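You operate a simulated robot arm through the tools that you are given. There is no shell and no other tool.

You are at the controls of a simulated two-armed robot. One attempt, no reset.

TASK
Band the wide purple cradle's middle tube onto the two in the band tensioner.
Fine: lay it on top of them, press FEED, crank till the tension dial is in green, push the seal lever, crank back to the start.
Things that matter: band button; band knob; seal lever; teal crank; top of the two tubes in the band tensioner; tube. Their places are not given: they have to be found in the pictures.

The check looks at the end state, three seconds after you hand in, the way a careful person would. Anything else that was tipped, shoved, dropped, spilled or broken makes it a failure. A push-on lid holds only when it is set on centred and level and pressed home; a screw cap is set on level and turned clockwise until tight.

THE ROBOT
Two 7-joint arms with fingered hands on one trunk that stands fixed in place. Base frame: the origin is at the foot of the trunk, x ahead of it, y to its left, z up. Readings come in cm, degrees, newtons and seconds.
The left shoulder is at [7, 13.9, 113.3], the right one opposite. With the tool pointing down near the work surface each hand reaches from about 44 to 82 cm from the base axis, measured 20 degrees to its own side. Payload 3.9 kg a hand.
The tool frame of a hand sits at the grasp point between the pads (the TCP): z along the fingers, y along the line on which they close. The tips reach 2.9 cm beyond it. The gripper opens to 10 cm; its body begins 3.4 cm behind the TCP. The gripper is a hand of 5 fingers: y runs from the thumb to the fingers, the wrist lies at [-1.5, -10.5, -17.7] in the tool frame, and closing takes about 1.5 s.
Orientation is told as [roll, pitch, yaw] about the base's x, y, z axes, in that order, counted from this pose: with the fingers straight down and the wrist toward the robot, the tool's x, y and z point along [0, 1, 0], [1, 0, 0] and [0, 0, -1] of the base frame.

THE INTERFACE
- The arms move only by the tool move_arm. It takes "left_rows", "right_rows" or both (then of equal length, played together; a hand with none holds still); each is a list of rows, each an object of numbers (a shift or turn left out is 0, a gripper value left out holds the last): "tx", "ty", "tz": the shift along the tool's x, y, z in m; "wx", "wy", "wz": the turn, a rotation vector about the tool's x, y, z in degrees; "gripper": the opening, from 0 (shut) to 1 (fully open). In form: [{"tx": .., "ty": .., "tz": .., "wx": .., "wy": .., "wz": .., "gripper": ..}, ...]. A call has 1 to 20 rows; each row is the pose to reach, as a shift and turn from the pose commanded when the call began, along the tool's axes at that moment. Rows are played at 5 a second. More than 5 cm and 8.6 degrees between two rows, or a gripper value outside its range, and nothing of the call is played. A pose out of reach is approached as far as the arm can. The call stops where the force on the tool passes 40 N (or 10 N more than at its start, if that is more) or the arm is blocked; 0.2 s more then pass. Each finger travels about 15.3 cm/s and halts on what it meets, pressing with about 21 N; the grip force reading is that of the motor and also rises with nothing between the fingers. The clock runs only during rows and for 0.2 s after the last one: add rows that repeat a pose to give the fingers time. It gives the time, the measured TCP pose, the force on the tool (base axes), the opening and the grip force at its end, in the units of the frame above (readings bear some noise), with the torque about the TCP (base axes, N m) and any sound that the robot's microphone picked up.
- Cameras (640 x 400 px; columns grow to the right, rows downward): "scene" is now at [13.11, 4.39, 147.84]; the picture's right is [0.50, -0.87, 0.00], its down [-0.36, -0.21, -0.91] and it looks along [0.79, 0.45, -0.41] (base axes); focal length 290 px, centre (320, 200). "left" rides on the left gripper at [-6.5, -8.6, -12.1] in its tool frame; the picture's right is [-0.76, -0.31, 0.58], its down [0.59, -0.70, 0.40] and it looks along [0.28, 0.64, 0.71] (tool axes); focal length 247 px, centre (320, 200). "right" rides on the right gripper at [6.5, -8.6, -12.1] in its tool frame; the picture's right is [-0.76, 0.31, -0.58], its down [-0.59, -0.70, 0.40] and it looks along [-0.28, 0.64, 0.71] (tool axes); focal length 247 px, centre (320, 200).
- get_image(camera): a new picture of that camera. It takes no simulated time.
- raise_lower(by): slides the trunk up (or, below 0, down) by that many cm; the arms and the scene camera ride with it, the base frame stays. It gives what a move gives, with no picture.
- set_grasp(shape, hand): the hand has 5 fingers and takes this shape, open, in about a second: jaw (thumb against the fingers, like two jaws); tri (thumb and two fingers); tip (a fingertip pinch); poke (one finger out to press); point (the index stretched); flat (the hand flat); cup (the hand cupped); fist (a fist). The gripper value then closes the fingers along that shape, each until it touches; the sizes above hold for jaw. It gives what a move gives, with no picture.
- pan_tilt(pan, tilt): turns the head with the scene camera to pan (to the left, within 86 degrees either way) and tilt (down, from -29 to 69), counted from straight ahead of the robot. It gives what a move gives.
- locate(camera, pixels): for up to 12 pixels [column, row] of the newest picture of that camera ("zoom" is the newest enlarged one), the place [x, y, z] in the base frame of the surface seen there, good to about 0.2 cm, but the place of the scene camera against the robot may be out by one fixed shift of up to 1.2 cm in any direction. It takes no simulated time.
- enlarge(camera, box): a new picture of the part [left, top, right, bottom] of that camera's present view, enlarged. It takes no simulated time.
- sign_off(): hands the job in; it is judged then, once.

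Open the grippers and draw the arms clear of the work before you hand the job in, unless the task says otherwise.

The tools are called as a command line: name --argument value ..., lists and objects as JSON in quotes. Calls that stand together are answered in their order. move_arm: Moves the arms, as the interface text tells. Its arguments: {"type":"object","properties":{"left_rows":{"type":"array","items":{"type":"object","properties":{"tx":{"type":"number"},"ty":{"type":"number"},"tz":{"type":"number"},"wx":{"type":"number"},"wy":{"type":"number"},"wz":{"type":"number"},"gripper":{"type":"number"}}}},"right_rows":{"type":"array","items":{"type":"object","properties":{"tx":{"type":"number"},"ty":{"type":"number"},"tz":{"type":"number"},"wx":{"type":"number"},"wy":{"type":"number"},"wz":{"type":"number"},"gripper":{"type":"number"}}}}},"required":[]} The other tools are called the same way: raise_lower (by) moves the trunk up or down; set_grasp (shape, hand) gives the hand a shape; pan_tilt (pan, tilt) turns the head that bears the scene camera; get_image (camera) takes a picture; locate (camera, pixels) gives the place of the surface under pixels of a picture; enlarge (camera, box) takes an enlarged picture of a part of a camera's view; sign_off () hands the job in.

At the start:

```text
time: 0.0
left_ee_pos: [40.07, 44.68, 137.59]
left_tool_rot: [0.1, -0.1, 22.9]
left_ft_force: [0.9, -0.3, -0.2]
left_wrist_torque: [0.0, -0.03, -0.02]
left_gripper_width: 9.98
left_grasp_force: 0.0
left_shape: jaw
right_ee_pos: [43.14, -0.0, 133.67]
right_tool_rot: [0.0, 0.1, 22.8]
right_ft_force: [-0.3, 0.5, -1.1]
right_wrist_torque: [0.04, 0.01, -0.01]
right_gripper_width: 9.97
right_grasp_force: 0.1
right_shape: jaw
trunk travel left (down, up): [-77.5, 6.5]
head pan, tilt (commanded): [29.8, 24.5]
```

scene: 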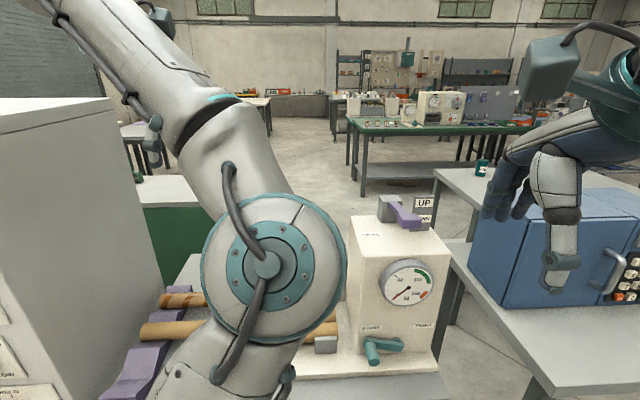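
right: 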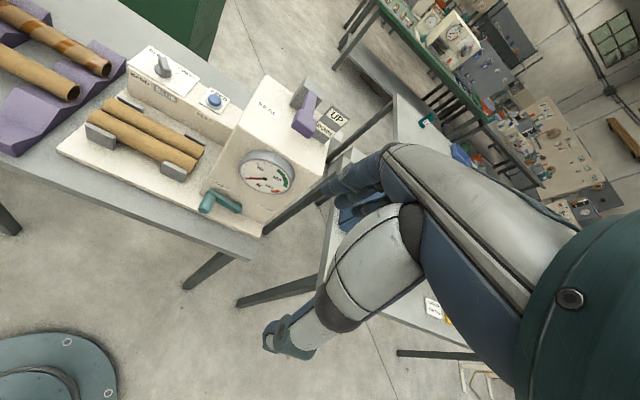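
left: 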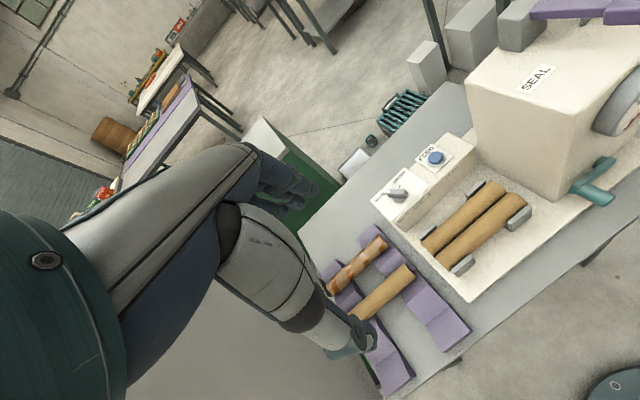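

I start with a closer look at the work area from the cameras: the cradle and tensioner are visible in the left camera around (400,290) and (480,230).

enlarge --camera "left" --box '[300, 100, 640, 400]'

enlarge --camera "right" --box '[0, 0, 360, 260]'

enlarge --camera "scene" --box '[100, 180, 480, 400]'

```text
1.33 times, centred on (470, 250) of left
```

zoom: 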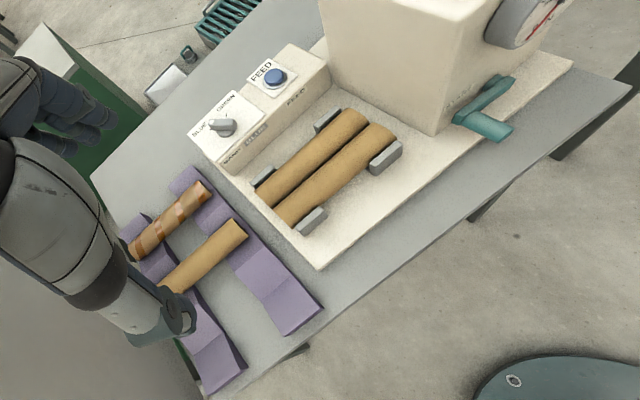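

```text
1.54 times, centred on (180, 130) of right
```

zoom: 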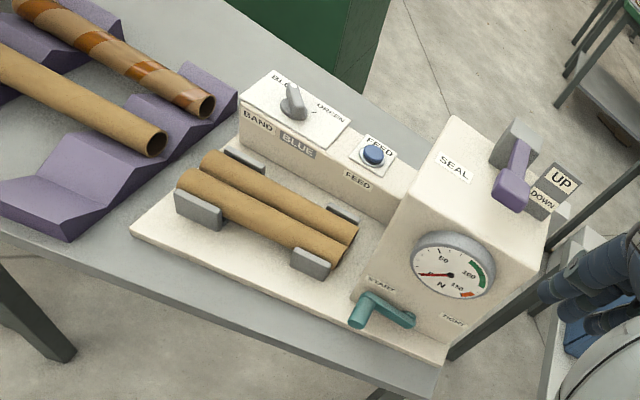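

```text
1.68 times, centred on (290, 290) of scene
```

zoom: 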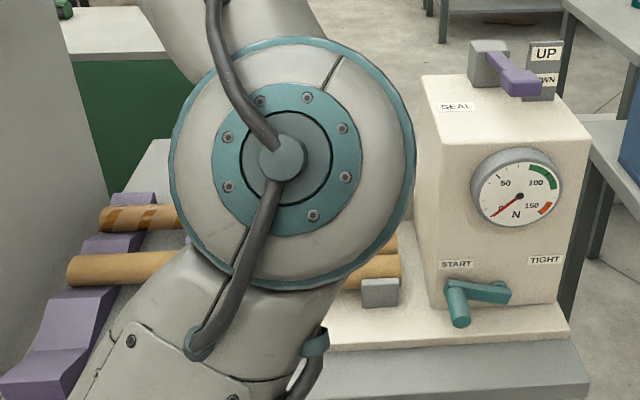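

The right zoom shows cradle, tubes, FEED button, knob, seal lever, dial and crank. I'll locate these via the right camera and left camera.

get_image --camera "right"

get_image --camera "left"

locate --camera "right" --pixels '[[35, 70], [72, 94], [105, 68], [214, 101], [163, 70], [118, 108], [185, 168], [200, 150], [207, 203], [232, 205], [303, 125], [262, 172]]'

locate --camera "left" --pixels '[[380, 290], [405, 268], [380, 245], [335, 290], [436, 157], [399, 194], [470, 214], [485, 232], [600, 165], [590, 195], [450, 330], [400, 380]]'

```text
taken
```

right: 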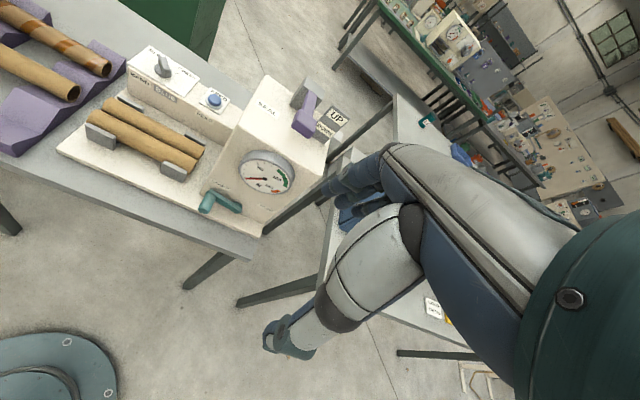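

```text
taken
```

left: 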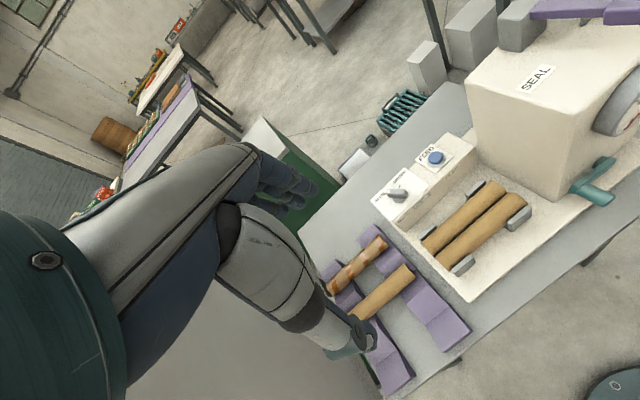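

```text
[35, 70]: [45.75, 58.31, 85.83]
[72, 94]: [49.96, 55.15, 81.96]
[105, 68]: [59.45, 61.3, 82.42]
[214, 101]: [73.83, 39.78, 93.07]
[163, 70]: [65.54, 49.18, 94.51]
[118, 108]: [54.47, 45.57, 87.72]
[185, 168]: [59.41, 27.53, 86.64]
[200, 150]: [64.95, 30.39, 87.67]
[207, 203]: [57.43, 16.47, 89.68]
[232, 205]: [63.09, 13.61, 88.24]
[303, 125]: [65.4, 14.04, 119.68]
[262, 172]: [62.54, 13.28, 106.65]
```

```text
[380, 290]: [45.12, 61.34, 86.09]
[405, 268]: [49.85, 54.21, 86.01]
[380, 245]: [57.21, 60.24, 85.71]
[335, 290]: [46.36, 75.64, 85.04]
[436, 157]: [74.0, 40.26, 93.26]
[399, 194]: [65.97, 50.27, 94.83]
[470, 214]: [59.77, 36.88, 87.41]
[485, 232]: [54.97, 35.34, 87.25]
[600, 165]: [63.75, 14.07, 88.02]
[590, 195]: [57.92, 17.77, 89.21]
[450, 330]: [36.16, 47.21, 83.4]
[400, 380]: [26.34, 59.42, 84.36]
```

To see the cradle fully, I turn the right hand about its vertical axis by about 30° to the left (yaw up), so its camera looks toward the cradle.

move_arm --right_rows '[{"wz": -8}, {"wz": -16}, {"wz": -24}, {"wz": -32}, {"wz": -32}]'

get_image --camera "right"

enlarge --camera "right" --box '[0, 0, 400, 250]'

```text
time: 1.2
left_ee_pos: [40.0, 44.59, 137.66]
left_tool_rot: [0.0, -0.1, 23.0]
left_ft_force: [-0.7, 0.0, -0.1]
left_wrist_torque: [-0.02, -0.04, 0.03]
left_gripper_width: 9.97
left_grasp_force: 0.1
left_shape: jaw
right_ee_pos: [43.1, 0.12, 133.72]
right_tool_rot: [0.1, -0.1, 55.0]
right_ft_force: [0.4, 0.1, -0.3]
right_wrist_torque: [0.04, 0.0, 0.0]
right_gripper_width: 9.98
right_grasp_force: 0.1
right_shape: jaw
trunk travel left (down, up): [-77.5, 6.5]
head pan, tilt (commanded): [29.8, 24.5]
```

```text
taken
```

right: 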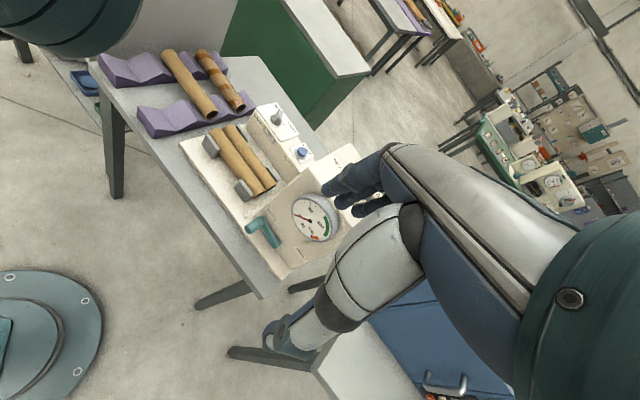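

```text
1.60 times, centred on (200, 125) of right
```

zoom: 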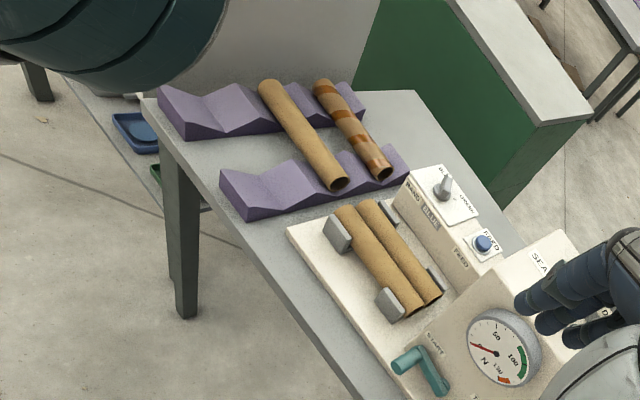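

The cradle has three grooves: front empty, the middle one holds the plain tube, the back one a stained tube. I locate the middle tube's ends and top line, the tensioner tubes and ribs in this zoom.

locate --camera "zoom" --pixels '[[270, 90], [285, 110], [300, 135], [318, 160], [330, 180], [347, 212], [375, 205], [407, 308], [432, 292], [376, 262], [360, 222], [395, 240]]'

locate --camera "zoom" --pixels '[[175, 95], [205, 108], [236, 92], [230, 180], [262, 190], [300, 172], [280, 155], [260, 140], [350, 155], [320, 85], [375, 165], [345, 120]]'

locate --camera "zoom" --pixels '[[400, 362], [420, 355], [440, 385], [336, 235], [348, 222], [390, 305], [483, 242], [443, 190], [500, 345], [310, 240], [385, 210], [432, 275]]'

```text
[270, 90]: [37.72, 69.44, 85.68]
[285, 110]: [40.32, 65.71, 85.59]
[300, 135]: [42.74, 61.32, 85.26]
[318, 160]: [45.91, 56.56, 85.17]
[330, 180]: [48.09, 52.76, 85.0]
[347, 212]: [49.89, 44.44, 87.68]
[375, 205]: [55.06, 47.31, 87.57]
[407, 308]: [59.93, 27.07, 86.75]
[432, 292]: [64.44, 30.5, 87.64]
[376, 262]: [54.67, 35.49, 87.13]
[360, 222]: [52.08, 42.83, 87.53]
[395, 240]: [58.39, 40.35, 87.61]
```

```text
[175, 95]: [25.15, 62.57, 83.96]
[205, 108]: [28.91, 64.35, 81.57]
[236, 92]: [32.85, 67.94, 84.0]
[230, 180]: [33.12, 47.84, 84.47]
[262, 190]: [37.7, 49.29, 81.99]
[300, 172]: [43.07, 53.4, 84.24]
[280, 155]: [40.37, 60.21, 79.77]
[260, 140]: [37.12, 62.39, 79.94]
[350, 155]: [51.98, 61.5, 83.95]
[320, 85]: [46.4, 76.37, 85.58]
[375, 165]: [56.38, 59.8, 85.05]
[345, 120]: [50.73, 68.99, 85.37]
```

```text
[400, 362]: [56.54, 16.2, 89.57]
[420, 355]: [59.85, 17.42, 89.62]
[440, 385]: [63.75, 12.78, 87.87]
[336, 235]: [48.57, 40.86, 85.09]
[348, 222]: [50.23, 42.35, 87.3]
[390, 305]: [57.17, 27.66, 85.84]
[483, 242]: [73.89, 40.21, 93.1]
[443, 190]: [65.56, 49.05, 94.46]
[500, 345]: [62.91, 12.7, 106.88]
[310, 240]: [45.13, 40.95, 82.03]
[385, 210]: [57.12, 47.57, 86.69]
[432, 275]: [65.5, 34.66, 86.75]
```

I need finer measurement, so I enlarge the tube area more from the right camera.

enlarge --camera "right" --box '[90, 30, 290, 155]'

```text
3.20 times, centred on (190, 92) of right
```

zoom: 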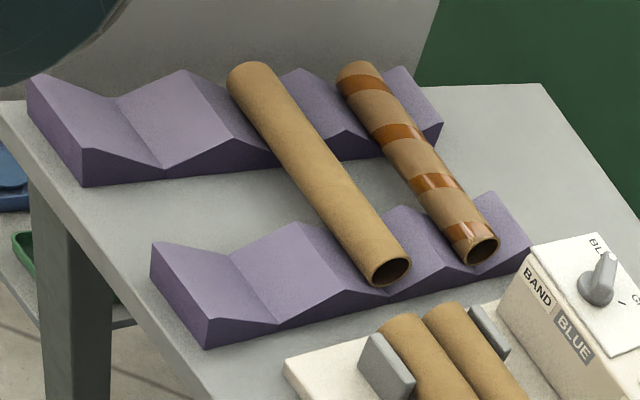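

Locating tube edge, ends, and cradle ribs in this enlarged picture.

locate --camera "zoom" --pixels '[[250, 70], [390, 258], [320, 165], [305, 172], [335, 158], [300, 180], [340, 150], [385, 280], [370, 262], [405, 250], [352, 285], [415, 262]]'

locate --camera "zoom" --pixels '[[210, 320], [275, 322], [155, 248], [245, 290], [300, 225], [345, 285], [275, 155], [240, 145], [185, 75], [165, 165], [118, 100], [300, 195]]'

locate --camera "zoom" --pixels '[[410, 330], [450, 315], [370, 345], [395, 385], [350, 385], [490, 320], [300, 365], [480, 355], [430, 380], [385, 325], [437, 310], [500, 380]]'

```text
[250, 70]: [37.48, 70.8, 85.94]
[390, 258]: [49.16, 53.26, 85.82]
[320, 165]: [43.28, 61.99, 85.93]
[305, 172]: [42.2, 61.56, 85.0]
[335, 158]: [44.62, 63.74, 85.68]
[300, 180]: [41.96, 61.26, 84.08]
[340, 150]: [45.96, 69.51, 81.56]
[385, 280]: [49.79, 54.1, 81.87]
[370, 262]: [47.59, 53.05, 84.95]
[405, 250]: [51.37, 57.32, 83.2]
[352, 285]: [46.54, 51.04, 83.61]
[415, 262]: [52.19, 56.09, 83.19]
```

```text
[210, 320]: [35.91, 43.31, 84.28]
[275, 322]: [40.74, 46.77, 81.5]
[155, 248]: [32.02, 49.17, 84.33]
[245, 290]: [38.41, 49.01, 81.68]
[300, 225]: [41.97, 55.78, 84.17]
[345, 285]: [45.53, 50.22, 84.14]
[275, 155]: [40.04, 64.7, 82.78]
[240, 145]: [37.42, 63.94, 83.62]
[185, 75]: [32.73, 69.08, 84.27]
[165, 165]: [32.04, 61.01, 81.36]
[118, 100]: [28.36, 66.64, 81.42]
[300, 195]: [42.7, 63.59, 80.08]
```

```text
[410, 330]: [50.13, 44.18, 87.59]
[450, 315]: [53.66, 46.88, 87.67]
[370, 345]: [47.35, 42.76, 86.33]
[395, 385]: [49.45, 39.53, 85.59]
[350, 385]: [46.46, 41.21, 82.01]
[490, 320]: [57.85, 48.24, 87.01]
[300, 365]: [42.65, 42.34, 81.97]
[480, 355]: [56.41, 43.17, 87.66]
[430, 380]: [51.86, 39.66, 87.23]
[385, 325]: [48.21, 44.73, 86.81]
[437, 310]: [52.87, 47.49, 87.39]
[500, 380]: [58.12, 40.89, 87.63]
```

The tube is about 4 cm in diameter, axis along (0.5,-0.87), centred near (44,62,84). Before moving the left arm, I check the tall grey cabinet at left in the scene picture for clearance, plus housing points.

get_image --camera "scene"

locate --camera "scene" --pixels '[[60, 100], [110, 100], [115, 250], [80, 350], [20, 200], [175, 380], [400, 210], [385, 205], [410, 290], [375, 350], [400, 345], [430, 380]]'

```text
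taken
```

scene: 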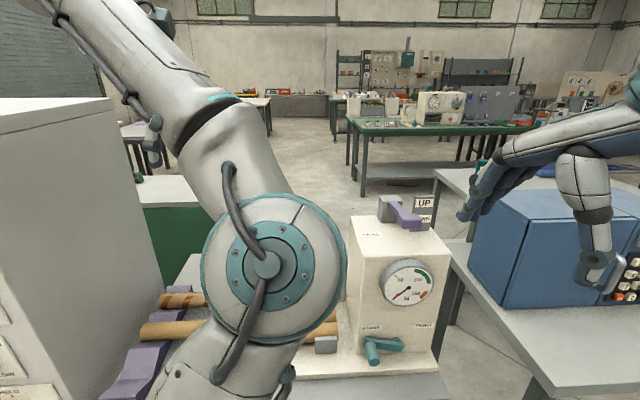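

```text
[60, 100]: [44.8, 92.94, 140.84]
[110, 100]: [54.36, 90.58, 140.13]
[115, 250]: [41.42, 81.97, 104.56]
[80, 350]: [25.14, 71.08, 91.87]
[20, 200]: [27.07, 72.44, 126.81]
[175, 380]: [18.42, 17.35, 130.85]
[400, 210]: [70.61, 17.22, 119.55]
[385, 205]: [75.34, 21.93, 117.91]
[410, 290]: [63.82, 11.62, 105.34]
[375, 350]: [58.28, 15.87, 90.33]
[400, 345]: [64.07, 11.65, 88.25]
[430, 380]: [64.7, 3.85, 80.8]
```

Cabinet's side face is about 18 cm left of the tube centre. I move the left hand above the middle tube at about (43.9, 62, 105), turning yaw to 30°, with the gripper at 0.8.

move_arm --left_rows '[{"tx": 0.0145, "ty": 0.0103, "tz": 0.033, "wz": -1, "gripper": 0.8}, {"tx": 0.029, "ty": 0.0207, "tz": 0.065, "wz": -2}, {"tx": 0.0435, "ty": 0.031, "tz": 0.098, "wz": -3}, {"tx": 0.058, "ty": 0.0414, "tz": 0.131, "wz": -4}, {"tx": 0.0725, "ty": 0.0517, "tz": 0.164, "wz": -5}, {"tx": 0.087, "ty": 0.062, "tz": 0.196, "wz": -6}, {"tx": 0.1015, "ty": 0.0724, "tz": 0.229, "wz": -7}, {"tx": 0.116, "ty": 0.0827, "tz": 0.262, "wz": -7}, {"tx": 0.1305, "ty": 0.093, "tz": 0.294, "wz": -7}, {"tx": 0.145, "ty": 0.1034, "tz": 0.327, "wz": -7}, {"tx": 0.145, "ty": 0.1034, "tz": 0.327, "wz": -7}]'

get_image --camera "left"

get_image --camera "scene"

get_image --camera "right"

```text
time: 3.6
left_ee_pos: [43.97, 62.0, 104.91]
left_tool_rot: [0.2, -0.1, 29.9]
left_ft_force: [0.0, 0.4, -0.5]
left_wrist_torque: [0.02, 0.03, -0.01]
left_gripper_width: 8.04
left_grasp_force: 0.0
left_shape: jaw
right_ee_pos: [43.23, -0.08, 133.69]
right_tool_rot: [0.0, -0.1, 54.9]
right_ft_force: [-0.1, 0.2, -0.1]
right_wrist_torque: [0.03, -0.04, -0.01]
right_gripper_width: 9.98
right_grasp_force: 0.0
right_shape: jaw
trunk travel left (down, up): [-77.5, 6.5]
head pan, tilt (commanded): [29.8, 24.5]
```

```text
taken
```

left: 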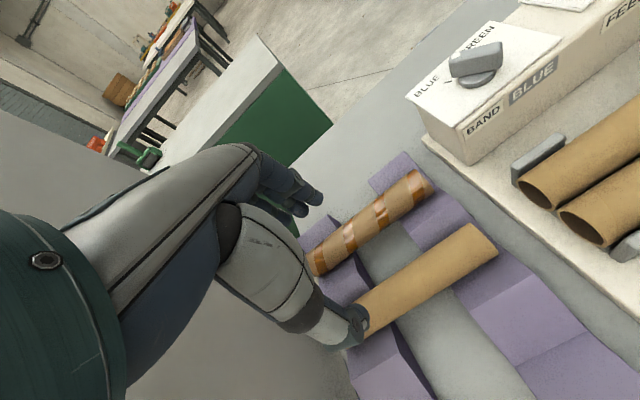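

```text
taken
```

scene: 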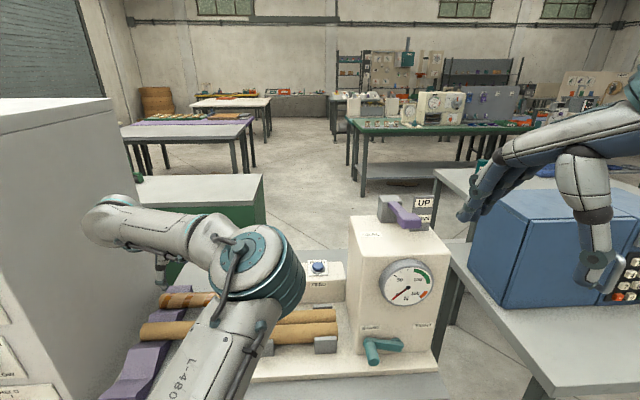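

```text
taken
```

right: 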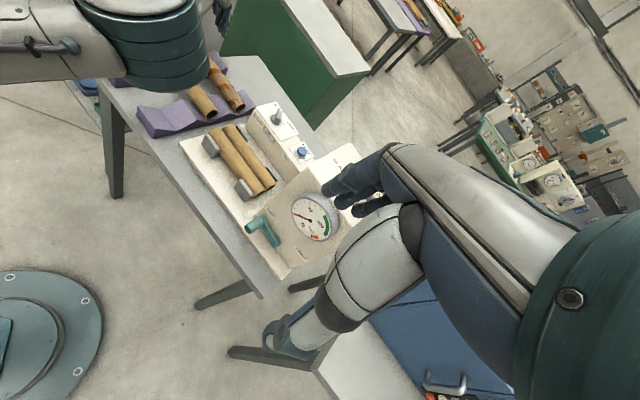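

The close left view shows the middle tube from (360,315) to (490,240). I locate points on it and the tensioner tubes for accuracy.

locate --camera "left" --pixels '[[480, 232], [375, 295], [430, 262], [440, 278], [420, 250], [485, 258], [470, 225], [455, 240], [400, 280], [395, 310], [380, 285], [430, 285]]'

enlarge --camera "left" --box '[300, 130, 640, 342]'

```text
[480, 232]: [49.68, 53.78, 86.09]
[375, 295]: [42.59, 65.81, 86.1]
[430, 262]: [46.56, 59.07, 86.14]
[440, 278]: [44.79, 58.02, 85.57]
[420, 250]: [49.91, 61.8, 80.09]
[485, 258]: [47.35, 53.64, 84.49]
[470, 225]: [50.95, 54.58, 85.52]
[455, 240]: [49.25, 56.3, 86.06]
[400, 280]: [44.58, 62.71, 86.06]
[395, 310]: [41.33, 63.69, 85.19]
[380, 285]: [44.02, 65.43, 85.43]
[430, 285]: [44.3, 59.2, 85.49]
```

```text
1.88 times, centred on (470, 236) of left
```

zoom: 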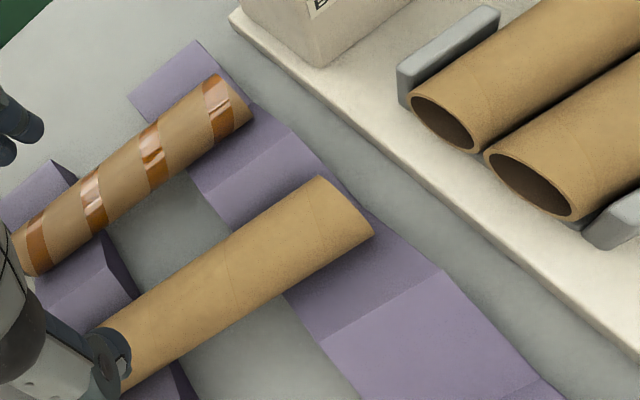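

I measure the rib gap (zoom (225,215),(330,340) for right rib; (135,290),(100,235) for left rib) and the tensioner tube rims near (478,150), (412,95).

locate --camera "zoom" --pixels '[[195, 180], [225, 225], [325, 335], [300, 310], [105, 240], [130, 285], [345, 200], [322, 178], [372, 232], [165, 230], [200, 370], [240, 300]]'

locate --camera "zoom" --pixels '[[415, 92], [478, 152], [445, 88], [488, 150], [572, 218], [530, 140], [540, 60], [600, 120], [450, 60], [480, 20], [620, 220], [600, 235]]'

```text
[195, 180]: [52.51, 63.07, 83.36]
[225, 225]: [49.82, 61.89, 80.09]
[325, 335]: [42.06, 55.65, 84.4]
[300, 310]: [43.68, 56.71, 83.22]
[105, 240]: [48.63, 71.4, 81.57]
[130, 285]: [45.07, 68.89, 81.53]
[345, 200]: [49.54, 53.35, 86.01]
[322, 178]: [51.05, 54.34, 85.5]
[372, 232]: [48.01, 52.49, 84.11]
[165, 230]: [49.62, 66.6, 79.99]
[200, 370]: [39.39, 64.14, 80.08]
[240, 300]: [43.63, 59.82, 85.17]
```

```text
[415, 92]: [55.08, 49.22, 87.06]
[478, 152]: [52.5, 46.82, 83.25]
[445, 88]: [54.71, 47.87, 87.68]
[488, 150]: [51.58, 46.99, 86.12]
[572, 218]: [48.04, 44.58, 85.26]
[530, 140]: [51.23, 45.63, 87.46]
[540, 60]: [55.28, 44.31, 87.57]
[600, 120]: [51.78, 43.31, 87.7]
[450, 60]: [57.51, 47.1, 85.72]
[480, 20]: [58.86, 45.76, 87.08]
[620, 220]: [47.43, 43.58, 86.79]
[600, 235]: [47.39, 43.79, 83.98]
```

Tube centre in station terms fits the current hand position within 0.4 cm; radius ≈2.2 cm, axis z≈83.9. I descend first to z≈92 with a small correction and look.

move_arm --left_rows '[{"tx": 0.002, "ty": 0.002, "tz": 0.035}, {"tx": 0.004, "ty": 0.004, "tz": 0.07}, {"tx": 0.004, "ty": 0.004, "tz": 0.105}, {"tx": 0.004, "ty": 0.004, "tz": 0.129}, {"tx": 0.004, "ty": 0.004, "tz": 0.129}]'

get_image --camera "left"

enlarge --camera "scene" --box '[60, 180, 360, 380]'

```text
time: 4.8
left_ee_pos: [44.16, 62.55, 92.03]
left_tool_rot: [0.0, -0.2, 29.9]
left_ft_force: [-0.4, 0.6, -0.4]
left_wrist_torque: [0.05, -0.04, 0.0]
left_gripper_width: 8.02
left_grasp_force: 0.0
left_shape: jaw
right_ee_pos: [43.27, 0.06, 133.83]
right_tool_rot: [0.0, 0.1, 54.9]
right_ft_force: [0.3, 0.7, 0.0]
right_wrist_torque: [0.04, -0.03, 0.02]
right_gripper_width: 9.96
right_grasp_force: 0.0
right_shape: jaw
trunk travel left (down, up): [-77.5, 6.5]
head pan, tilt (commanded): [29.8, 24.5]
```

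```text
taken
```

left: 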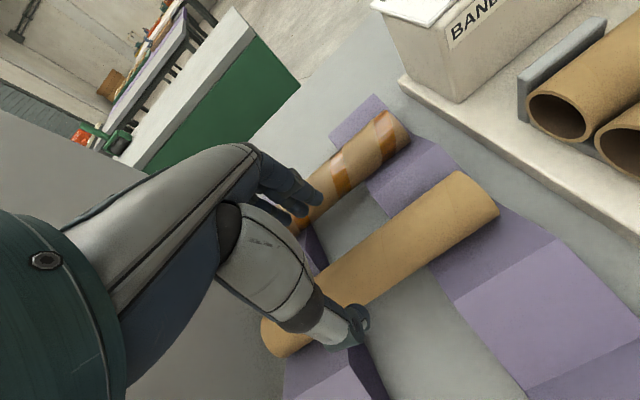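

```text
2.00 times, centred on (210, 280) of scene
```

zoom: 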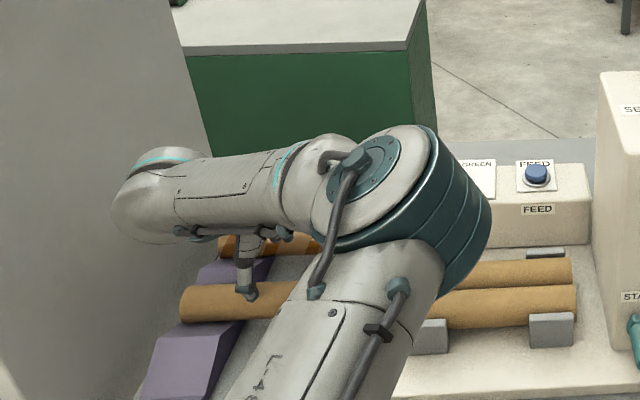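

Hand is over the tube with thumb in front and fingers behind, within the gap between ribs. I descend 7.7 cm to bring the TCP to z≈84.3.

move_arm --left_rows '[{"tz": 0.02}, {"tz": 0.04}, {"tz": 0.06}, {"tz": 0.077}, {"tz": 0.077}]'

get_image --camera "left"

```text
time: 6.0
left_ee_pos: [44.2, 62.5, 84.38]
left_tool_rot: [0.1, -0.1, 29.9]
left_ft_force: [1.0, 0.3, -0.8]
left_wrist_torque: [-0.01, 0.02, 0.0]
left_gripper_width: 8.0
left_grasp_force: 0.1
left_shape: jaw
right_ee_pos: [43.19, -0.01, 133.69]
right_tool_rot: [0.0, 0.0, 54.9]
right_ft_force: [-0.7, -0.2, 0.5]
right_wrist_torque: [0.0, -0.01, -0.04]
right_gripper_width: 9.98
right_grasp_force: 0.1
right_shape: jaw
trunk travel left (down, up): [-77.5, 6.5]
head pan, tilt (commanded): [29.8, 24.5]
```

```text
taken
```

left: 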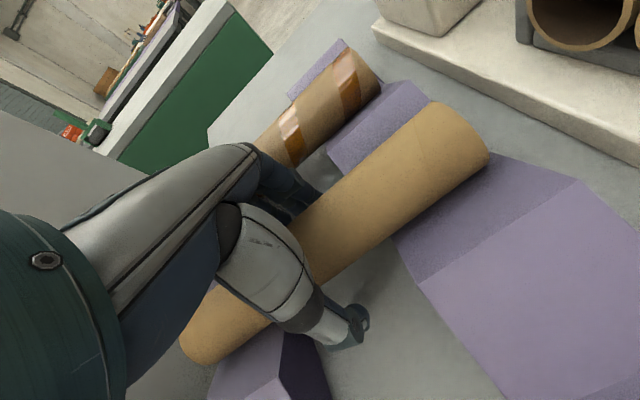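

No contact and the tube lies between thumb and fingers. I close the hand in place.

move_arm --left_rows '[{"gripper": 0.5}, {"gripper": 0.3}, {"gripper": 0.0}, {"gripper": 0.0}, {"gripper": 0.0}, {"gripper": 0.0}, {"gripper": 0.0}, {"gripper": 0.0}, {"gripper": 0.0}]'

get_image --camera "left"

```text
time: 8.0
left_ee_pos: [44.14, 62.52, 84.26]
left_tool_rot: [0.1, -0.1, 29.9]
left_ft_force: [0.1, -0.1, 0.0]
left_wrist_torque: [0.02, 0.04, -0.05]
left_gripper_width: 3.23
left_grasp_force: 21.2
left_shape: jaw
right_ee_pos: [43.24, -0.09, 133.68]
right_tool_rot: [-0.1, -0.1, 54.8]
right_ft_force: [0.2, 0.0, 0.7]
right_wrist_torque: [0.0, -0.02, 0.0]
right_gripper_width: 10.01
right_grasp_force: 0.1
right_shape: jaw
trunk travel left (down, up): [-77.5, 6.5]
head pan, tilt (commanded): [29.8, 24.5]
```

```text
taken
```

left: 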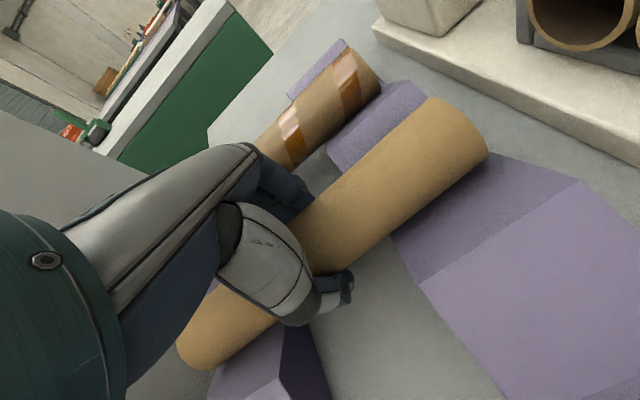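

The fingers stopped on the tube (width 3.2, force 21 N). I lift slowly 8 cm and check.

move_arm --left_rows '[{"tz": -0.01}, {"tz": -0.02}, {"tz": -0.04}, {"tz": -0.06}, {"tz": -0.08}, {"tz": -0.1}, {"tz": -0.12}, {"tz": -0.12}]'

get_image --camera "left"

get_image --camera "scene"

get_image --camera "right"

```text
time: 9.8
left_ee_pos: [44.13, 62.58, 96.42]
left_tool_rot: [0.0, 0.0, 29.9]
left_ft_force: [-0.4, -0.3, -1.2]
left_wrist_torque: [-0.01, -0.01, 0.02]
left_gripper_width: 3.25
left_grasp_force: 20.7
left_shape: jaw
right_ee_pos: [43.34, 0.06, 133.66]
right_tool_rot: [0.0, 0.0, 54.9]
right_ft_force: [1.0, -0.2, 0.9]
right_wrist_torque: [0.02, 0.01, 0.0]
right_gripper_width: 9.99
right_grasp_force: 0.1
right_shape: jaw
trunk travel left (down, up): [-77.5, 6.5]
head pan, tilt (commanded): [29.8, 24.5]
```

```text
taken
```

left: 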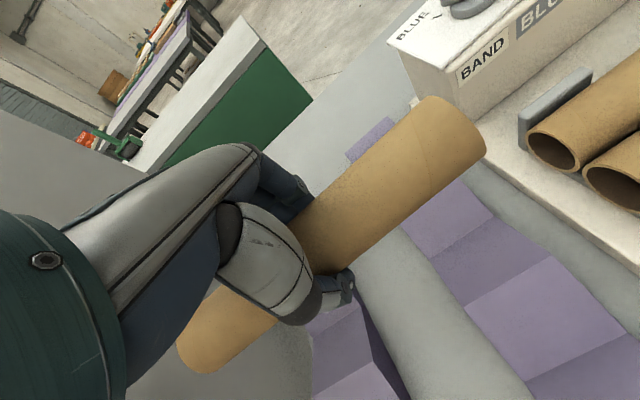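

```text
taken
```

scene: 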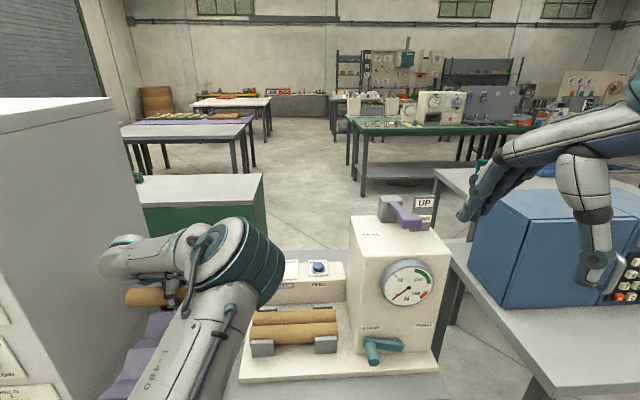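

```text
taken
```

right: 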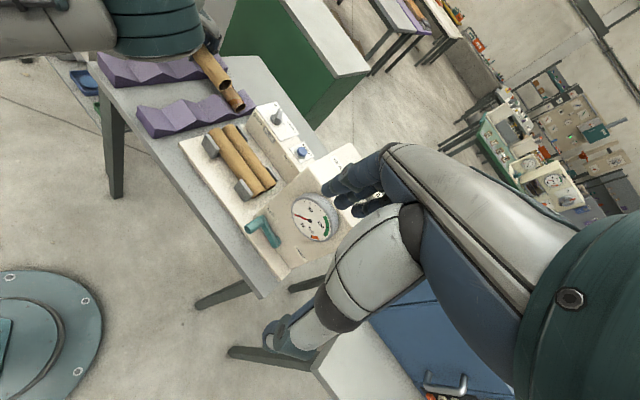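

The tube is held. I locate points on it (left picture (440,100)–(330,240), rim at (487,150)) to learn how it sits relative to the hand.

locate --camera "left" --pixels '[[450, 125], [400, 165], [350, 210], [460, 150], [420, 190], [370, 230], [430, 110], [380, 155], [330, 195], [484, 148], [430, 97], [220, 335]]'

enlarge --camera "left" --box '[160, 80, 520, 390]'

```text
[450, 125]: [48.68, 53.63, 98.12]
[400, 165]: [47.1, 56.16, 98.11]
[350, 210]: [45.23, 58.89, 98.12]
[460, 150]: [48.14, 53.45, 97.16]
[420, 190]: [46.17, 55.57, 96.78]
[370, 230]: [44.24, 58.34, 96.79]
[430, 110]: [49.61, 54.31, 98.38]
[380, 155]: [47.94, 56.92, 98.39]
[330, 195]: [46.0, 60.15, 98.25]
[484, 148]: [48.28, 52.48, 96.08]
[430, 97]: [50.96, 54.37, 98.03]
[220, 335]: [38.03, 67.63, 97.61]
```

```text
1.29 times, centred on (340, 235) of left
```

zoom: 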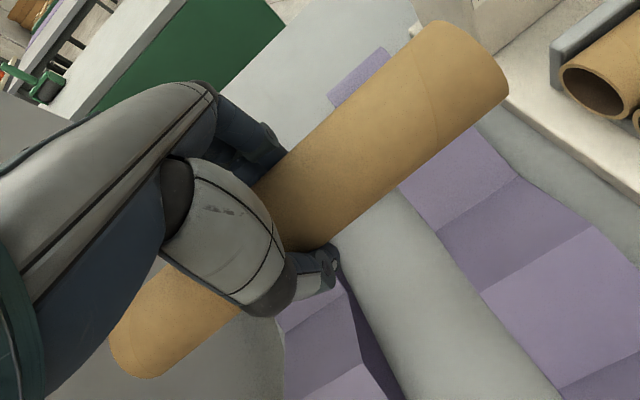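

Checking tube yaw: locating points on its left segment near zoom (130,330), (180,300), (220,290).

locate --camera "zoom" --pixels '[[130, 320], [150, 300], [170, 285], [150, 340], [180, 315], [210, 300], [150, 372], [190, 345], [225, 315], [440, 60], [380, 110], [310, 170]]'

locate --camera "zoom" --pixels '[[485, 100], [440, 135], [400, 165], [360, 200], [320, 235], [415, 30], [380, 62], [340, 95], [300, 135], [430, 80], [370, 135], [330, 170]]'

```text
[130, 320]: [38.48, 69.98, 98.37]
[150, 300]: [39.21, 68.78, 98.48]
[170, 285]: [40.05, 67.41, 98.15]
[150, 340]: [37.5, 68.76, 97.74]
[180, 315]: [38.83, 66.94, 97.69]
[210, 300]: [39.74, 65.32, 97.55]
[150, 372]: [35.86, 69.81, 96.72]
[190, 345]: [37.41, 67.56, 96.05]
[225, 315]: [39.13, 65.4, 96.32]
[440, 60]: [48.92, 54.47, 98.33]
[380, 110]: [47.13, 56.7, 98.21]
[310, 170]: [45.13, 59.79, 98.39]
```

```text
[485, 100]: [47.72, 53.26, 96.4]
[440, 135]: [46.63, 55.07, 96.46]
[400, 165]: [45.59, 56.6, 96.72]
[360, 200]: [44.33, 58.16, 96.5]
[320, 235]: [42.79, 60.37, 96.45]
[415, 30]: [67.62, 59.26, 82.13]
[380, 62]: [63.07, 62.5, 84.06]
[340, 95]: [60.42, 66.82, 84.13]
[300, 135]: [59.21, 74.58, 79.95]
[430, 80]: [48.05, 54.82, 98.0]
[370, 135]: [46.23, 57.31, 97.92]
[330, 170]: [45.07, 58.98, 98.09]
```

The tube is yawed about +5.8° relative to the tensioner axis and sits centred at the TCP. I now measure the tensioner tubes precisely from the right camera.

enlarge --camera "right" --box '[170, 90, 370, 215]'

```text
3.20 times, centred on (270, 152) of right
```

zoom: 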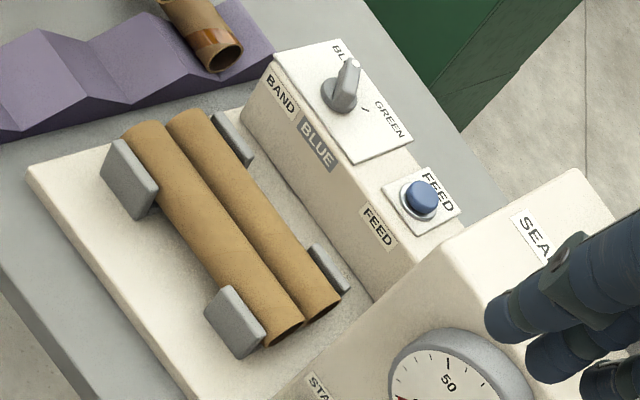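

Locating lines on the two tensioner tubes in this zoom.

locate --camera "zoom" --pixels '[[150, 130], [200, 210], [240, 270], [280, 325], [195, 120], [235, 180], [275, 240], [320, 295], [170, 138], [220, 215], [265, 275], [302, 322]]'

locate --camera "zoom" --pixels '[[128, 130], [175, 115], [270, 338], [310, 312], [225, 125], [328, 262], [118, 150], [225, 290], [150, 190], [245, 340], [422, 198], [345, 85]]'

```text
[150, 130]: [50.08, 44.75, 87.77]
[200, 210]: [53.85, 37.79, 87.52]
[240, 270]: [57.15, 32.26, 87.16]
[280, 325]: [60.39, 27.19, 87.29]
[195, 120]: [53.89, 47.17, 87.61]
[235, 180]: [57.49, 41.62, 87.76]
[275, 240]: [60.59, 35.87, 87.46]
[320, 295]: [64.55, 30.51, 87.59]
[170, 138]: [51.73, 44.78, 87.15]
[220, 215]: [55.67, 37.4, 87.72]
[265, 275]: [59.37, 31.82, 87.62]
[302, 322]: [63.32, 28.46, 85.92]
```

```text
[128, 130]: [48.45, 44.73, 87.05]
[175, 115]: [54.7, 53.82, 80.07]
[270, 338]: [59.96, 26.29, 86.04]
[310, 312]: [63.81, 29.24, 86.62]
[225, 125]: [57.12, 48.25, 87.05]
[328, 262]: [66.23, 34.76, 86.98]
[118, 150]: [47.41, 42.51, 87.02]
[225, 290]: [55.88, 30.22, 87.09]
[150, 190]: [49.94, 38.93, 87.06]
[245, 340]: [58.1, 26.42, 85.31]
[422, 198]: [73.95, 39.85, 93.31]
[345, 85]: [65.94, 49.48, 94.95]
```

The readings hint the whole station is rotated about 4–5° from my assumed frame. I check with long edges: base plate front edge and control box edge.

locate --camera "zoom" --pixels '[[36, 180], [110, 285], [180, 385], [250, 112], [310, 200], [370, 290], [285, 60], [350, 155], [390, 210], [110, 150], [60, 165], [240, 110]]'

locate --camera "left" --pixels '[[545, 95], [620, 60], [560, 130], [600, 105], [620, 170], [638, 160], [500, 150], [560, 205], [610, 240], [520, 80], [580, 30], [470, 105]]'

```text
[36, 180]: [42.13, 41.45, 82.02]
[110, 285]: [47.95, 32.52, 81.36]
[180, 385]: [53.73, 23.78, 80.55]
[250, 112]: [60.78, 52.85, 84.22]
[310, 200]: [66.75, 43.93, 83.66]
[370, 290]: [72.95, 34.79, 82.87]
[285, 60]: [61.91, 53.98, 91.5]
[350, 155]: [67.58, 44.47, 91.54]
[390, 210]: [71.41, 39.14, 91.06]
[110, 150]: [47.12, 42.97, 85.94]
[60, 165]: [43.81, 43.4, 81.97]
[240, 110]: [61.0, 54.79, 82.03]
```

```text
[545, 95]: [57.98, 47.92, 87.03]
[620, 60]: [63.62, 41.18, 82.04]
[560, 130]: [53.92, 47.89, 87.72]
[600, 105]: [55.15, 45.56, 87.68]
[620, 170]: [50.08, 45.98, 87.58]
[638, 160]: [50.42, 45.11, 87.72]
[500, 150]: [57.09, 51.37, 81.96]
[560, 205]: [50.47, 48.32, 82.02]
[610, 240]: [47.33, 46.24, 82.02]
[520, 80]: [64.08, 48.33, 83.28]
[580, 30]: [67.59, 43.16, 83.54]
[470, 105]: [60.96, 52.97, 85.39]
```

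Station axis is at -56° (tensioner tubes centred at U≈0.85, contact line V≈69.0, tops z≈87.75). With the present grip the fingertips reach ~2.9 cm below the tube axis and would hit the lower tubes, so I'll set the tube back into its cradle groove and regrip about 1.5 cm higher.

move_arm --left_rows '[{"tz": 0.02}, {"tz": 0.04}, {"tz": 0.06}, {"tz": 0.08}, {"tz": 0.1}, {"tz": 0.11}, {"tz": 0.116}, {"tz": 0.12}, {"tz": 0.12}]'

get_image --camera "left"

```text
time: 11.8
left_ee_pos: [44.14, 62.62, 84.37]
left_tool_rot: [0.0, -0.1, 29.8]
left_ft_force: [-0.5, 0.4, 0.2]
left_wrist_torque: [0.02, 0.02, -0.01]
left_gripper_width: 3.22
left_grasp_force: 21.1
left_shape: jaw
right_ee_pos: [43.32, -0.04, 133.62]
right_tool_rot: [0.0, 0.0, 54.8]
right_ft_force: [-0.2, 0.3, 0.1]
right_wrist_torque: [-0.01, 0.0, 0.01]
right_gripper_width: 9.99
right_grasp_force: 0.0
right_shape: jaw
trunk travel left (down, up): [-77.5, 6.5]
head pan, tilt (commanded): [29.8, 24.5]
```

```text
taken
```

left: 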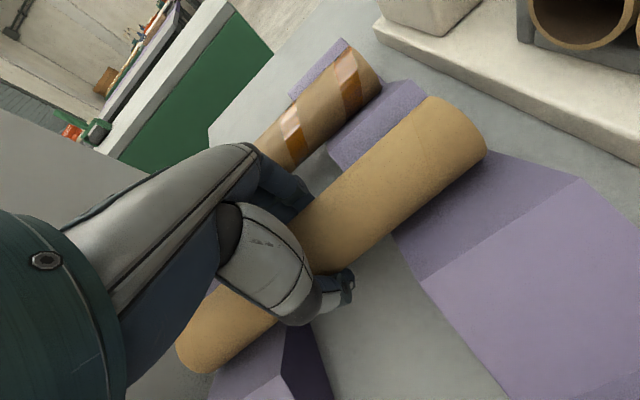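

No load yet; I lower 2 mm more and open to release the tube into its groove.

move_arm --left_rows '[{"tz": 0.001}, {"tz": 0.002}, {"tz": 0.002, "gripper": 0.4}, {"tz": 0.002, "gripper": 0.55}, {"tz": 0.002, "gripper": 0.7}, {"tz": 0.002, "gripper": 0.8}, {"tz": 0.002, "gripper": 0.8}, {"tz": 0.002, "gripper": 0.8}]'

get_image --camera "left"

```text
time: 13.6
left_ee_pos: [44.04, 62.77, 84.21]
left_tool_rot: [0.1, -0.2, 29.9]
left_ft_force: [1.0, -0.4, 0.6]
left_wrist_torque: [-0.03, 0.01, 0.0]
left_gripper_width: 7.98
left_grasp_force: 0.0
left_shape: jaw
right_ee_pos: [43.24, 0.07, 133.64]
right_tool_rot: [0.1, 0.0, 55.0]
right_ft_force: [-1.0, 0.1, 1.3]
right_wrist_torque: [0.01, 0.01, -0.01]
right_gripper_width: 9.99
right_grasp_force: 0.1
right_shape: jaw
trunk travel left (down, up): [-77.5, 6.5]
head pan, tilt (commanded): [29.8, 24.5]
```

```text
taken
```

left: 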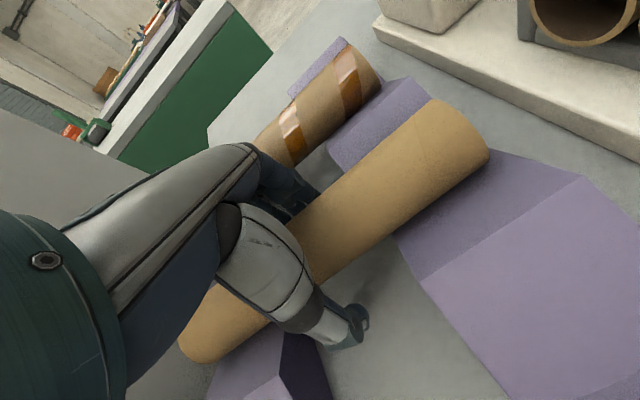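

Tube is back in its groove. I raise 1.6 cm and turn yaw by +4° to align with the tube, then measure its centre.

move_arm --left_rows '[{"tz": -0.008}, {"tz": -0.016}, {"tz": -0.016, "wz": -2}, {"tz": -0.016, "wz": -4}, {"tz": -0.016, "wz": -4}]'

get_image --camera "left"

locate --camera "left" --pixels '[[440, 120], [450, 150], [400, 165], [400, 190], [360, 200], [370, 215], [220, 310], [240, 300], [210, 340], [230, 330], [470, 130], [420, 120]]'

```text
time: 14.8
left_ee_pos: [43.97, 62.57, 85.73]
left_tool_rot: [0.1, -0.1, 33.9]
left_ft_force: [0.5, -0.4, 1.2]
left_wrist_torque: [0.0, -0.01, -0.02]
left_gripper_width: 7.96
left_grasp_force: 0.0
left_shape: jaw
right_ee_pos: [43.39, -0.03, 133.76]
right_tool_rot: [0.0, 0.1, 54.9]
right_ft_force: [0.2, -0.6, 0.7]
right_wrist_torque: [-0.01, -0.02, 0.0]
right_gripper_width: 9.96
right_grasp_force: 0.0
right_shape: jaw
trunk travel left (down, up): [-77.5, 6.5]
head pan, tilt (commanded): [29.8, 24.5]
```

```text
taken
```

left: 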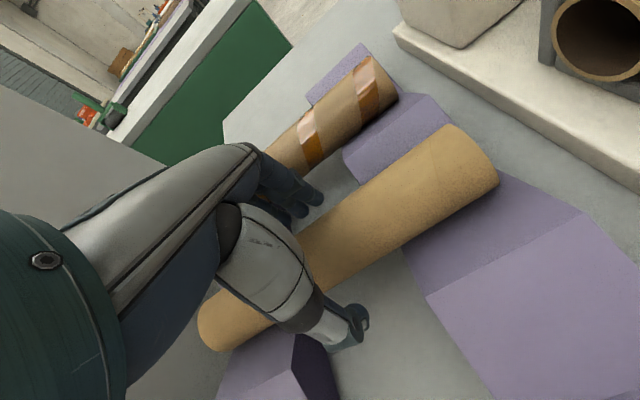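

```text
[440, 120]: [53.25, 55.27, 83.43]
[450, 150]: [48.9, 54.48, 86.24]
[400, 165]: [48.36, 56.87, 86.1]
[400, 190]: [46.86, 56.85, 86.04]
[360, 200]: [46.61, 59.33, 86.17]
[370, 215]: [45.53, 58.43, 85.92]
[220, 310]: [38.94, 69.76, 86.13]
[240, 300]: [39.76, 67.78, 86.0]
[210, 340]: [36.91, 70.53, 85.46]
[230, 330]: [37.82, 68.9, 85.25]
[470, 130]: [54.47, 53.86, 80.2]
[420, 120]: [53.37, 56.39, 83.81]
```

Hand is centred on the tube (V 71.4 vs 71.3), 1.7 cm above its axis. I lower 2 mm and close.

move_arm --left_rows '[{"tz": 0.002}, {"tz": 0.002, "gripper": 0.6}, {"tz": 0.002, "gripper": 0.4}, {"tz": 0.002, "gripper": 0.2}, {"tz": 0.002, "gripper": 0.0}, {"tz": 0.002, "gripper": 0.0}, {"tz": 0.002, "gripper": 0.0}, {"tz": 0.002, "gripper": 0.0}, {"tz": 0.002, "gripper": 0.0}, {"tz": 0.002, "gripper": 0.0}]'

get_image --camera "left"

```text
time: 17.0
left_ee_pos: [44.16, 62.53, 85.62]
left_tool_rot: [0.0, -0.1, 33.9]
left_ft_force: [-0.1, 0.1, 1.1]
left_wrist_torque: [0.05, 0.03, -0.11]
left_gripper_width: 3.87
left_grasp_force: 21.2
left_shape: jaw
right_ee_pos: [43.3, 0.14, 133.67]
right_tool_rot: [0.0, 0.0, 54.9]
right_ft_force: [0.3, -1.0, 1.2]
right_wrist_torque: [0.01, -0.02, -0.01]
right_gripper_width: 10.0
right_grasp_force: 0.0
right_shape: jaw
trunk travel left (down, up): [-77.5, 6.5]
head pan, tilt (commanded): [29.8, 24.5]
```

```text
taken
```

left: 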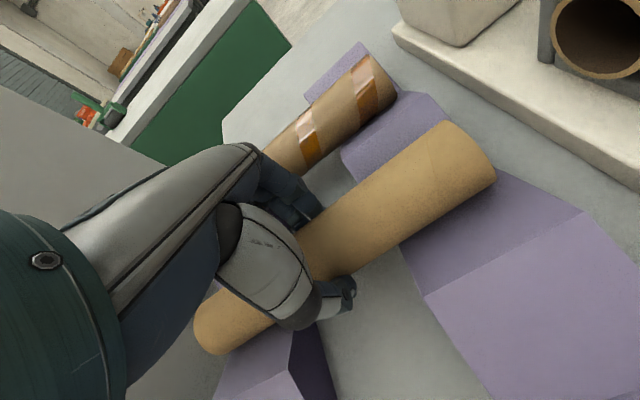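

The grip reads 3.87 cm at 21 N. I lift the tube about 13 cm and check it stays level in the hand.

move_arm --left_rows '[{"tz": -0.01}, {"tz": -0.02}, {"tz": -0.04}, {"tz": -0.06}, {"tz": -0.08}, {"tz": -0.1}, {"tz": -0.12}, {"tz": -0.13}, {"tz": -0.13}]'

get_image --camera "left"

locate --camera "left" --pixels '[[450, 150], [400, 180], [360, 205], [460, 175], [420, 205], [380, 232], [220, 310], [240, 295], [210, 335], [230, 325], [485, 175], [440, 125]]'

```text
time: 19.0
left_ee_pos: [44.14, 62.67, 98.53]
left_tool_rot: [0.0, -0.2, 33.9]
left_ft_force: [0.0, 0.0, -0.4]
left_wrist_torque: [-0.04, -0.02, 0.0]
left_gripper_width: 3.88
left_grasp_force: 21.0
left_shape: jaw
right_ee_pos: [43.28, 0.03, 133.74]
right_tool_rot: [0.1, -0.1, 54.8]
right_ft_force: [0.4, 0.0, -1.0]
right_wrist_torque: [-0.01, 0.01, 0.0]
right_gripper_width: 10.0
right_grasp_force: 0.2
right_shape: jaw
trunk travel left (down, up): [-77.5, 6.5]
head pan, tilt (commanded): [29.8, 24.5]
```

```text
taken
```

left: 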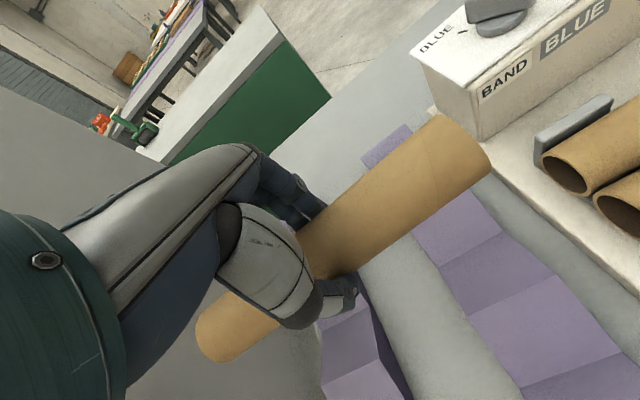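

```text
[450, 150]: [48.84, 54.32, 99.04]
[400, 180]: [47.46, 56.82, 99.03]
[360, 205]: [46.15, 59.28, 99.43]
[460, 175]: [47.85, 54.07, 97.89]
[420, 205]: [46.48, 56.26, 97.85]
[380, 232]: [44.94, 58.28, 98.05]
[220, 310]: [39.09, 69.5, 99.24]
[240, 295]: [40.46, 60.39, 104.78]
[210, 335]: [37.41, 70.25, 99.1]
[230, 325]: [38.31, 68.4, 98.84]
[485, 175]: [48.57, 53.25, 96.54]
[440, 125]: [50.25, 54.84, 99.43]
```

The tube looks level but turned about 3° from the station axis. I take an enlarged view to refine its yaw and tilt.

enlarge --camera "left" --box '[180, 100, 510, 370]'

```text
1.48 times, centred on (345, 235) of left
```

zoom: 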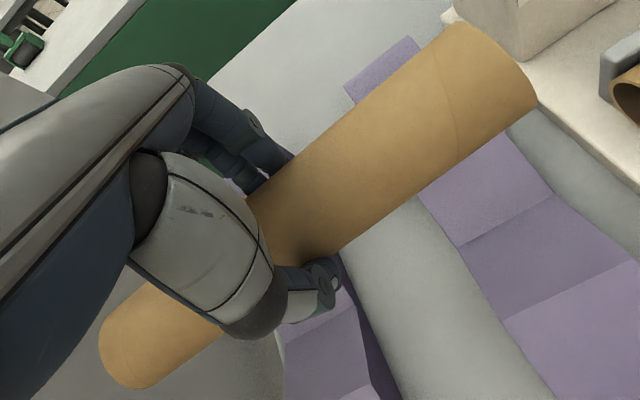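

locate --camera "zoom" --pixels '[[465, 35], [480, 65], [500, 90], [520, 110], [420, 100], [435, 125], [450, 150], [335, 155], [350, 185], [365, 210], [375, 230], [290, 190]]'

locate --camera "zoom" --pixels '[[110, 330], [125, 345], [140, 365], [150, 380], [140, 300], [155, 320], [170, 345], [180, 365], [195, 335], [205, 345], [175, 320], [530, 95]]'

```text
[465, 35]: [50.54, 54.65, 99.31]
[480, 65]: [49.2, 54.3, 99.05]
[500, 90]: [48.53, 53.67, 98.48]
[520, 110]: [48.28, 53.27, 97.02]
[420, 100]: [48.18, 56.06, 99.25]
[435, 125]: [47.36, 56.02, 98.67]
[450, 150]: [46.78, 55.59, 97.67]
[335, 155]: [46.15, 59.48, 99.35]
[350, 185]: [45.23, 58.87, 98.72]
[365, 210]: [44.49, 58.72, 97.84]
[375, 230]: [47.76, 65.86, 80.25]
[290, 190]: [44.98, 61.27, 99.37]
```

```text
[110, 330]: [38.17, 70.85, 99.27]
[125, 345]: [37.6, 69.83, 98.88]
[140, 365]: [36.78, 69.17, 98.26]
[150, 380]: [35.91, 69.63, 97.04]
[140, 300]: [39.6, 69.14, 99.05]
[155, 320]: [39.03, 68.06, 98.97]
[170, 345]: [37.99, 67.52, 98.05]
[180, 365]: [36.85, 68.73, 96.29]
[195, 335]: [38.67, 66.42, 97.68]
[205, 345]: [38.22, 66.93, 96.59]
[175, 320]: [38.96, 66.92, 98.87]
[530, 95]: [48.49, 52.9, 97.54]
```

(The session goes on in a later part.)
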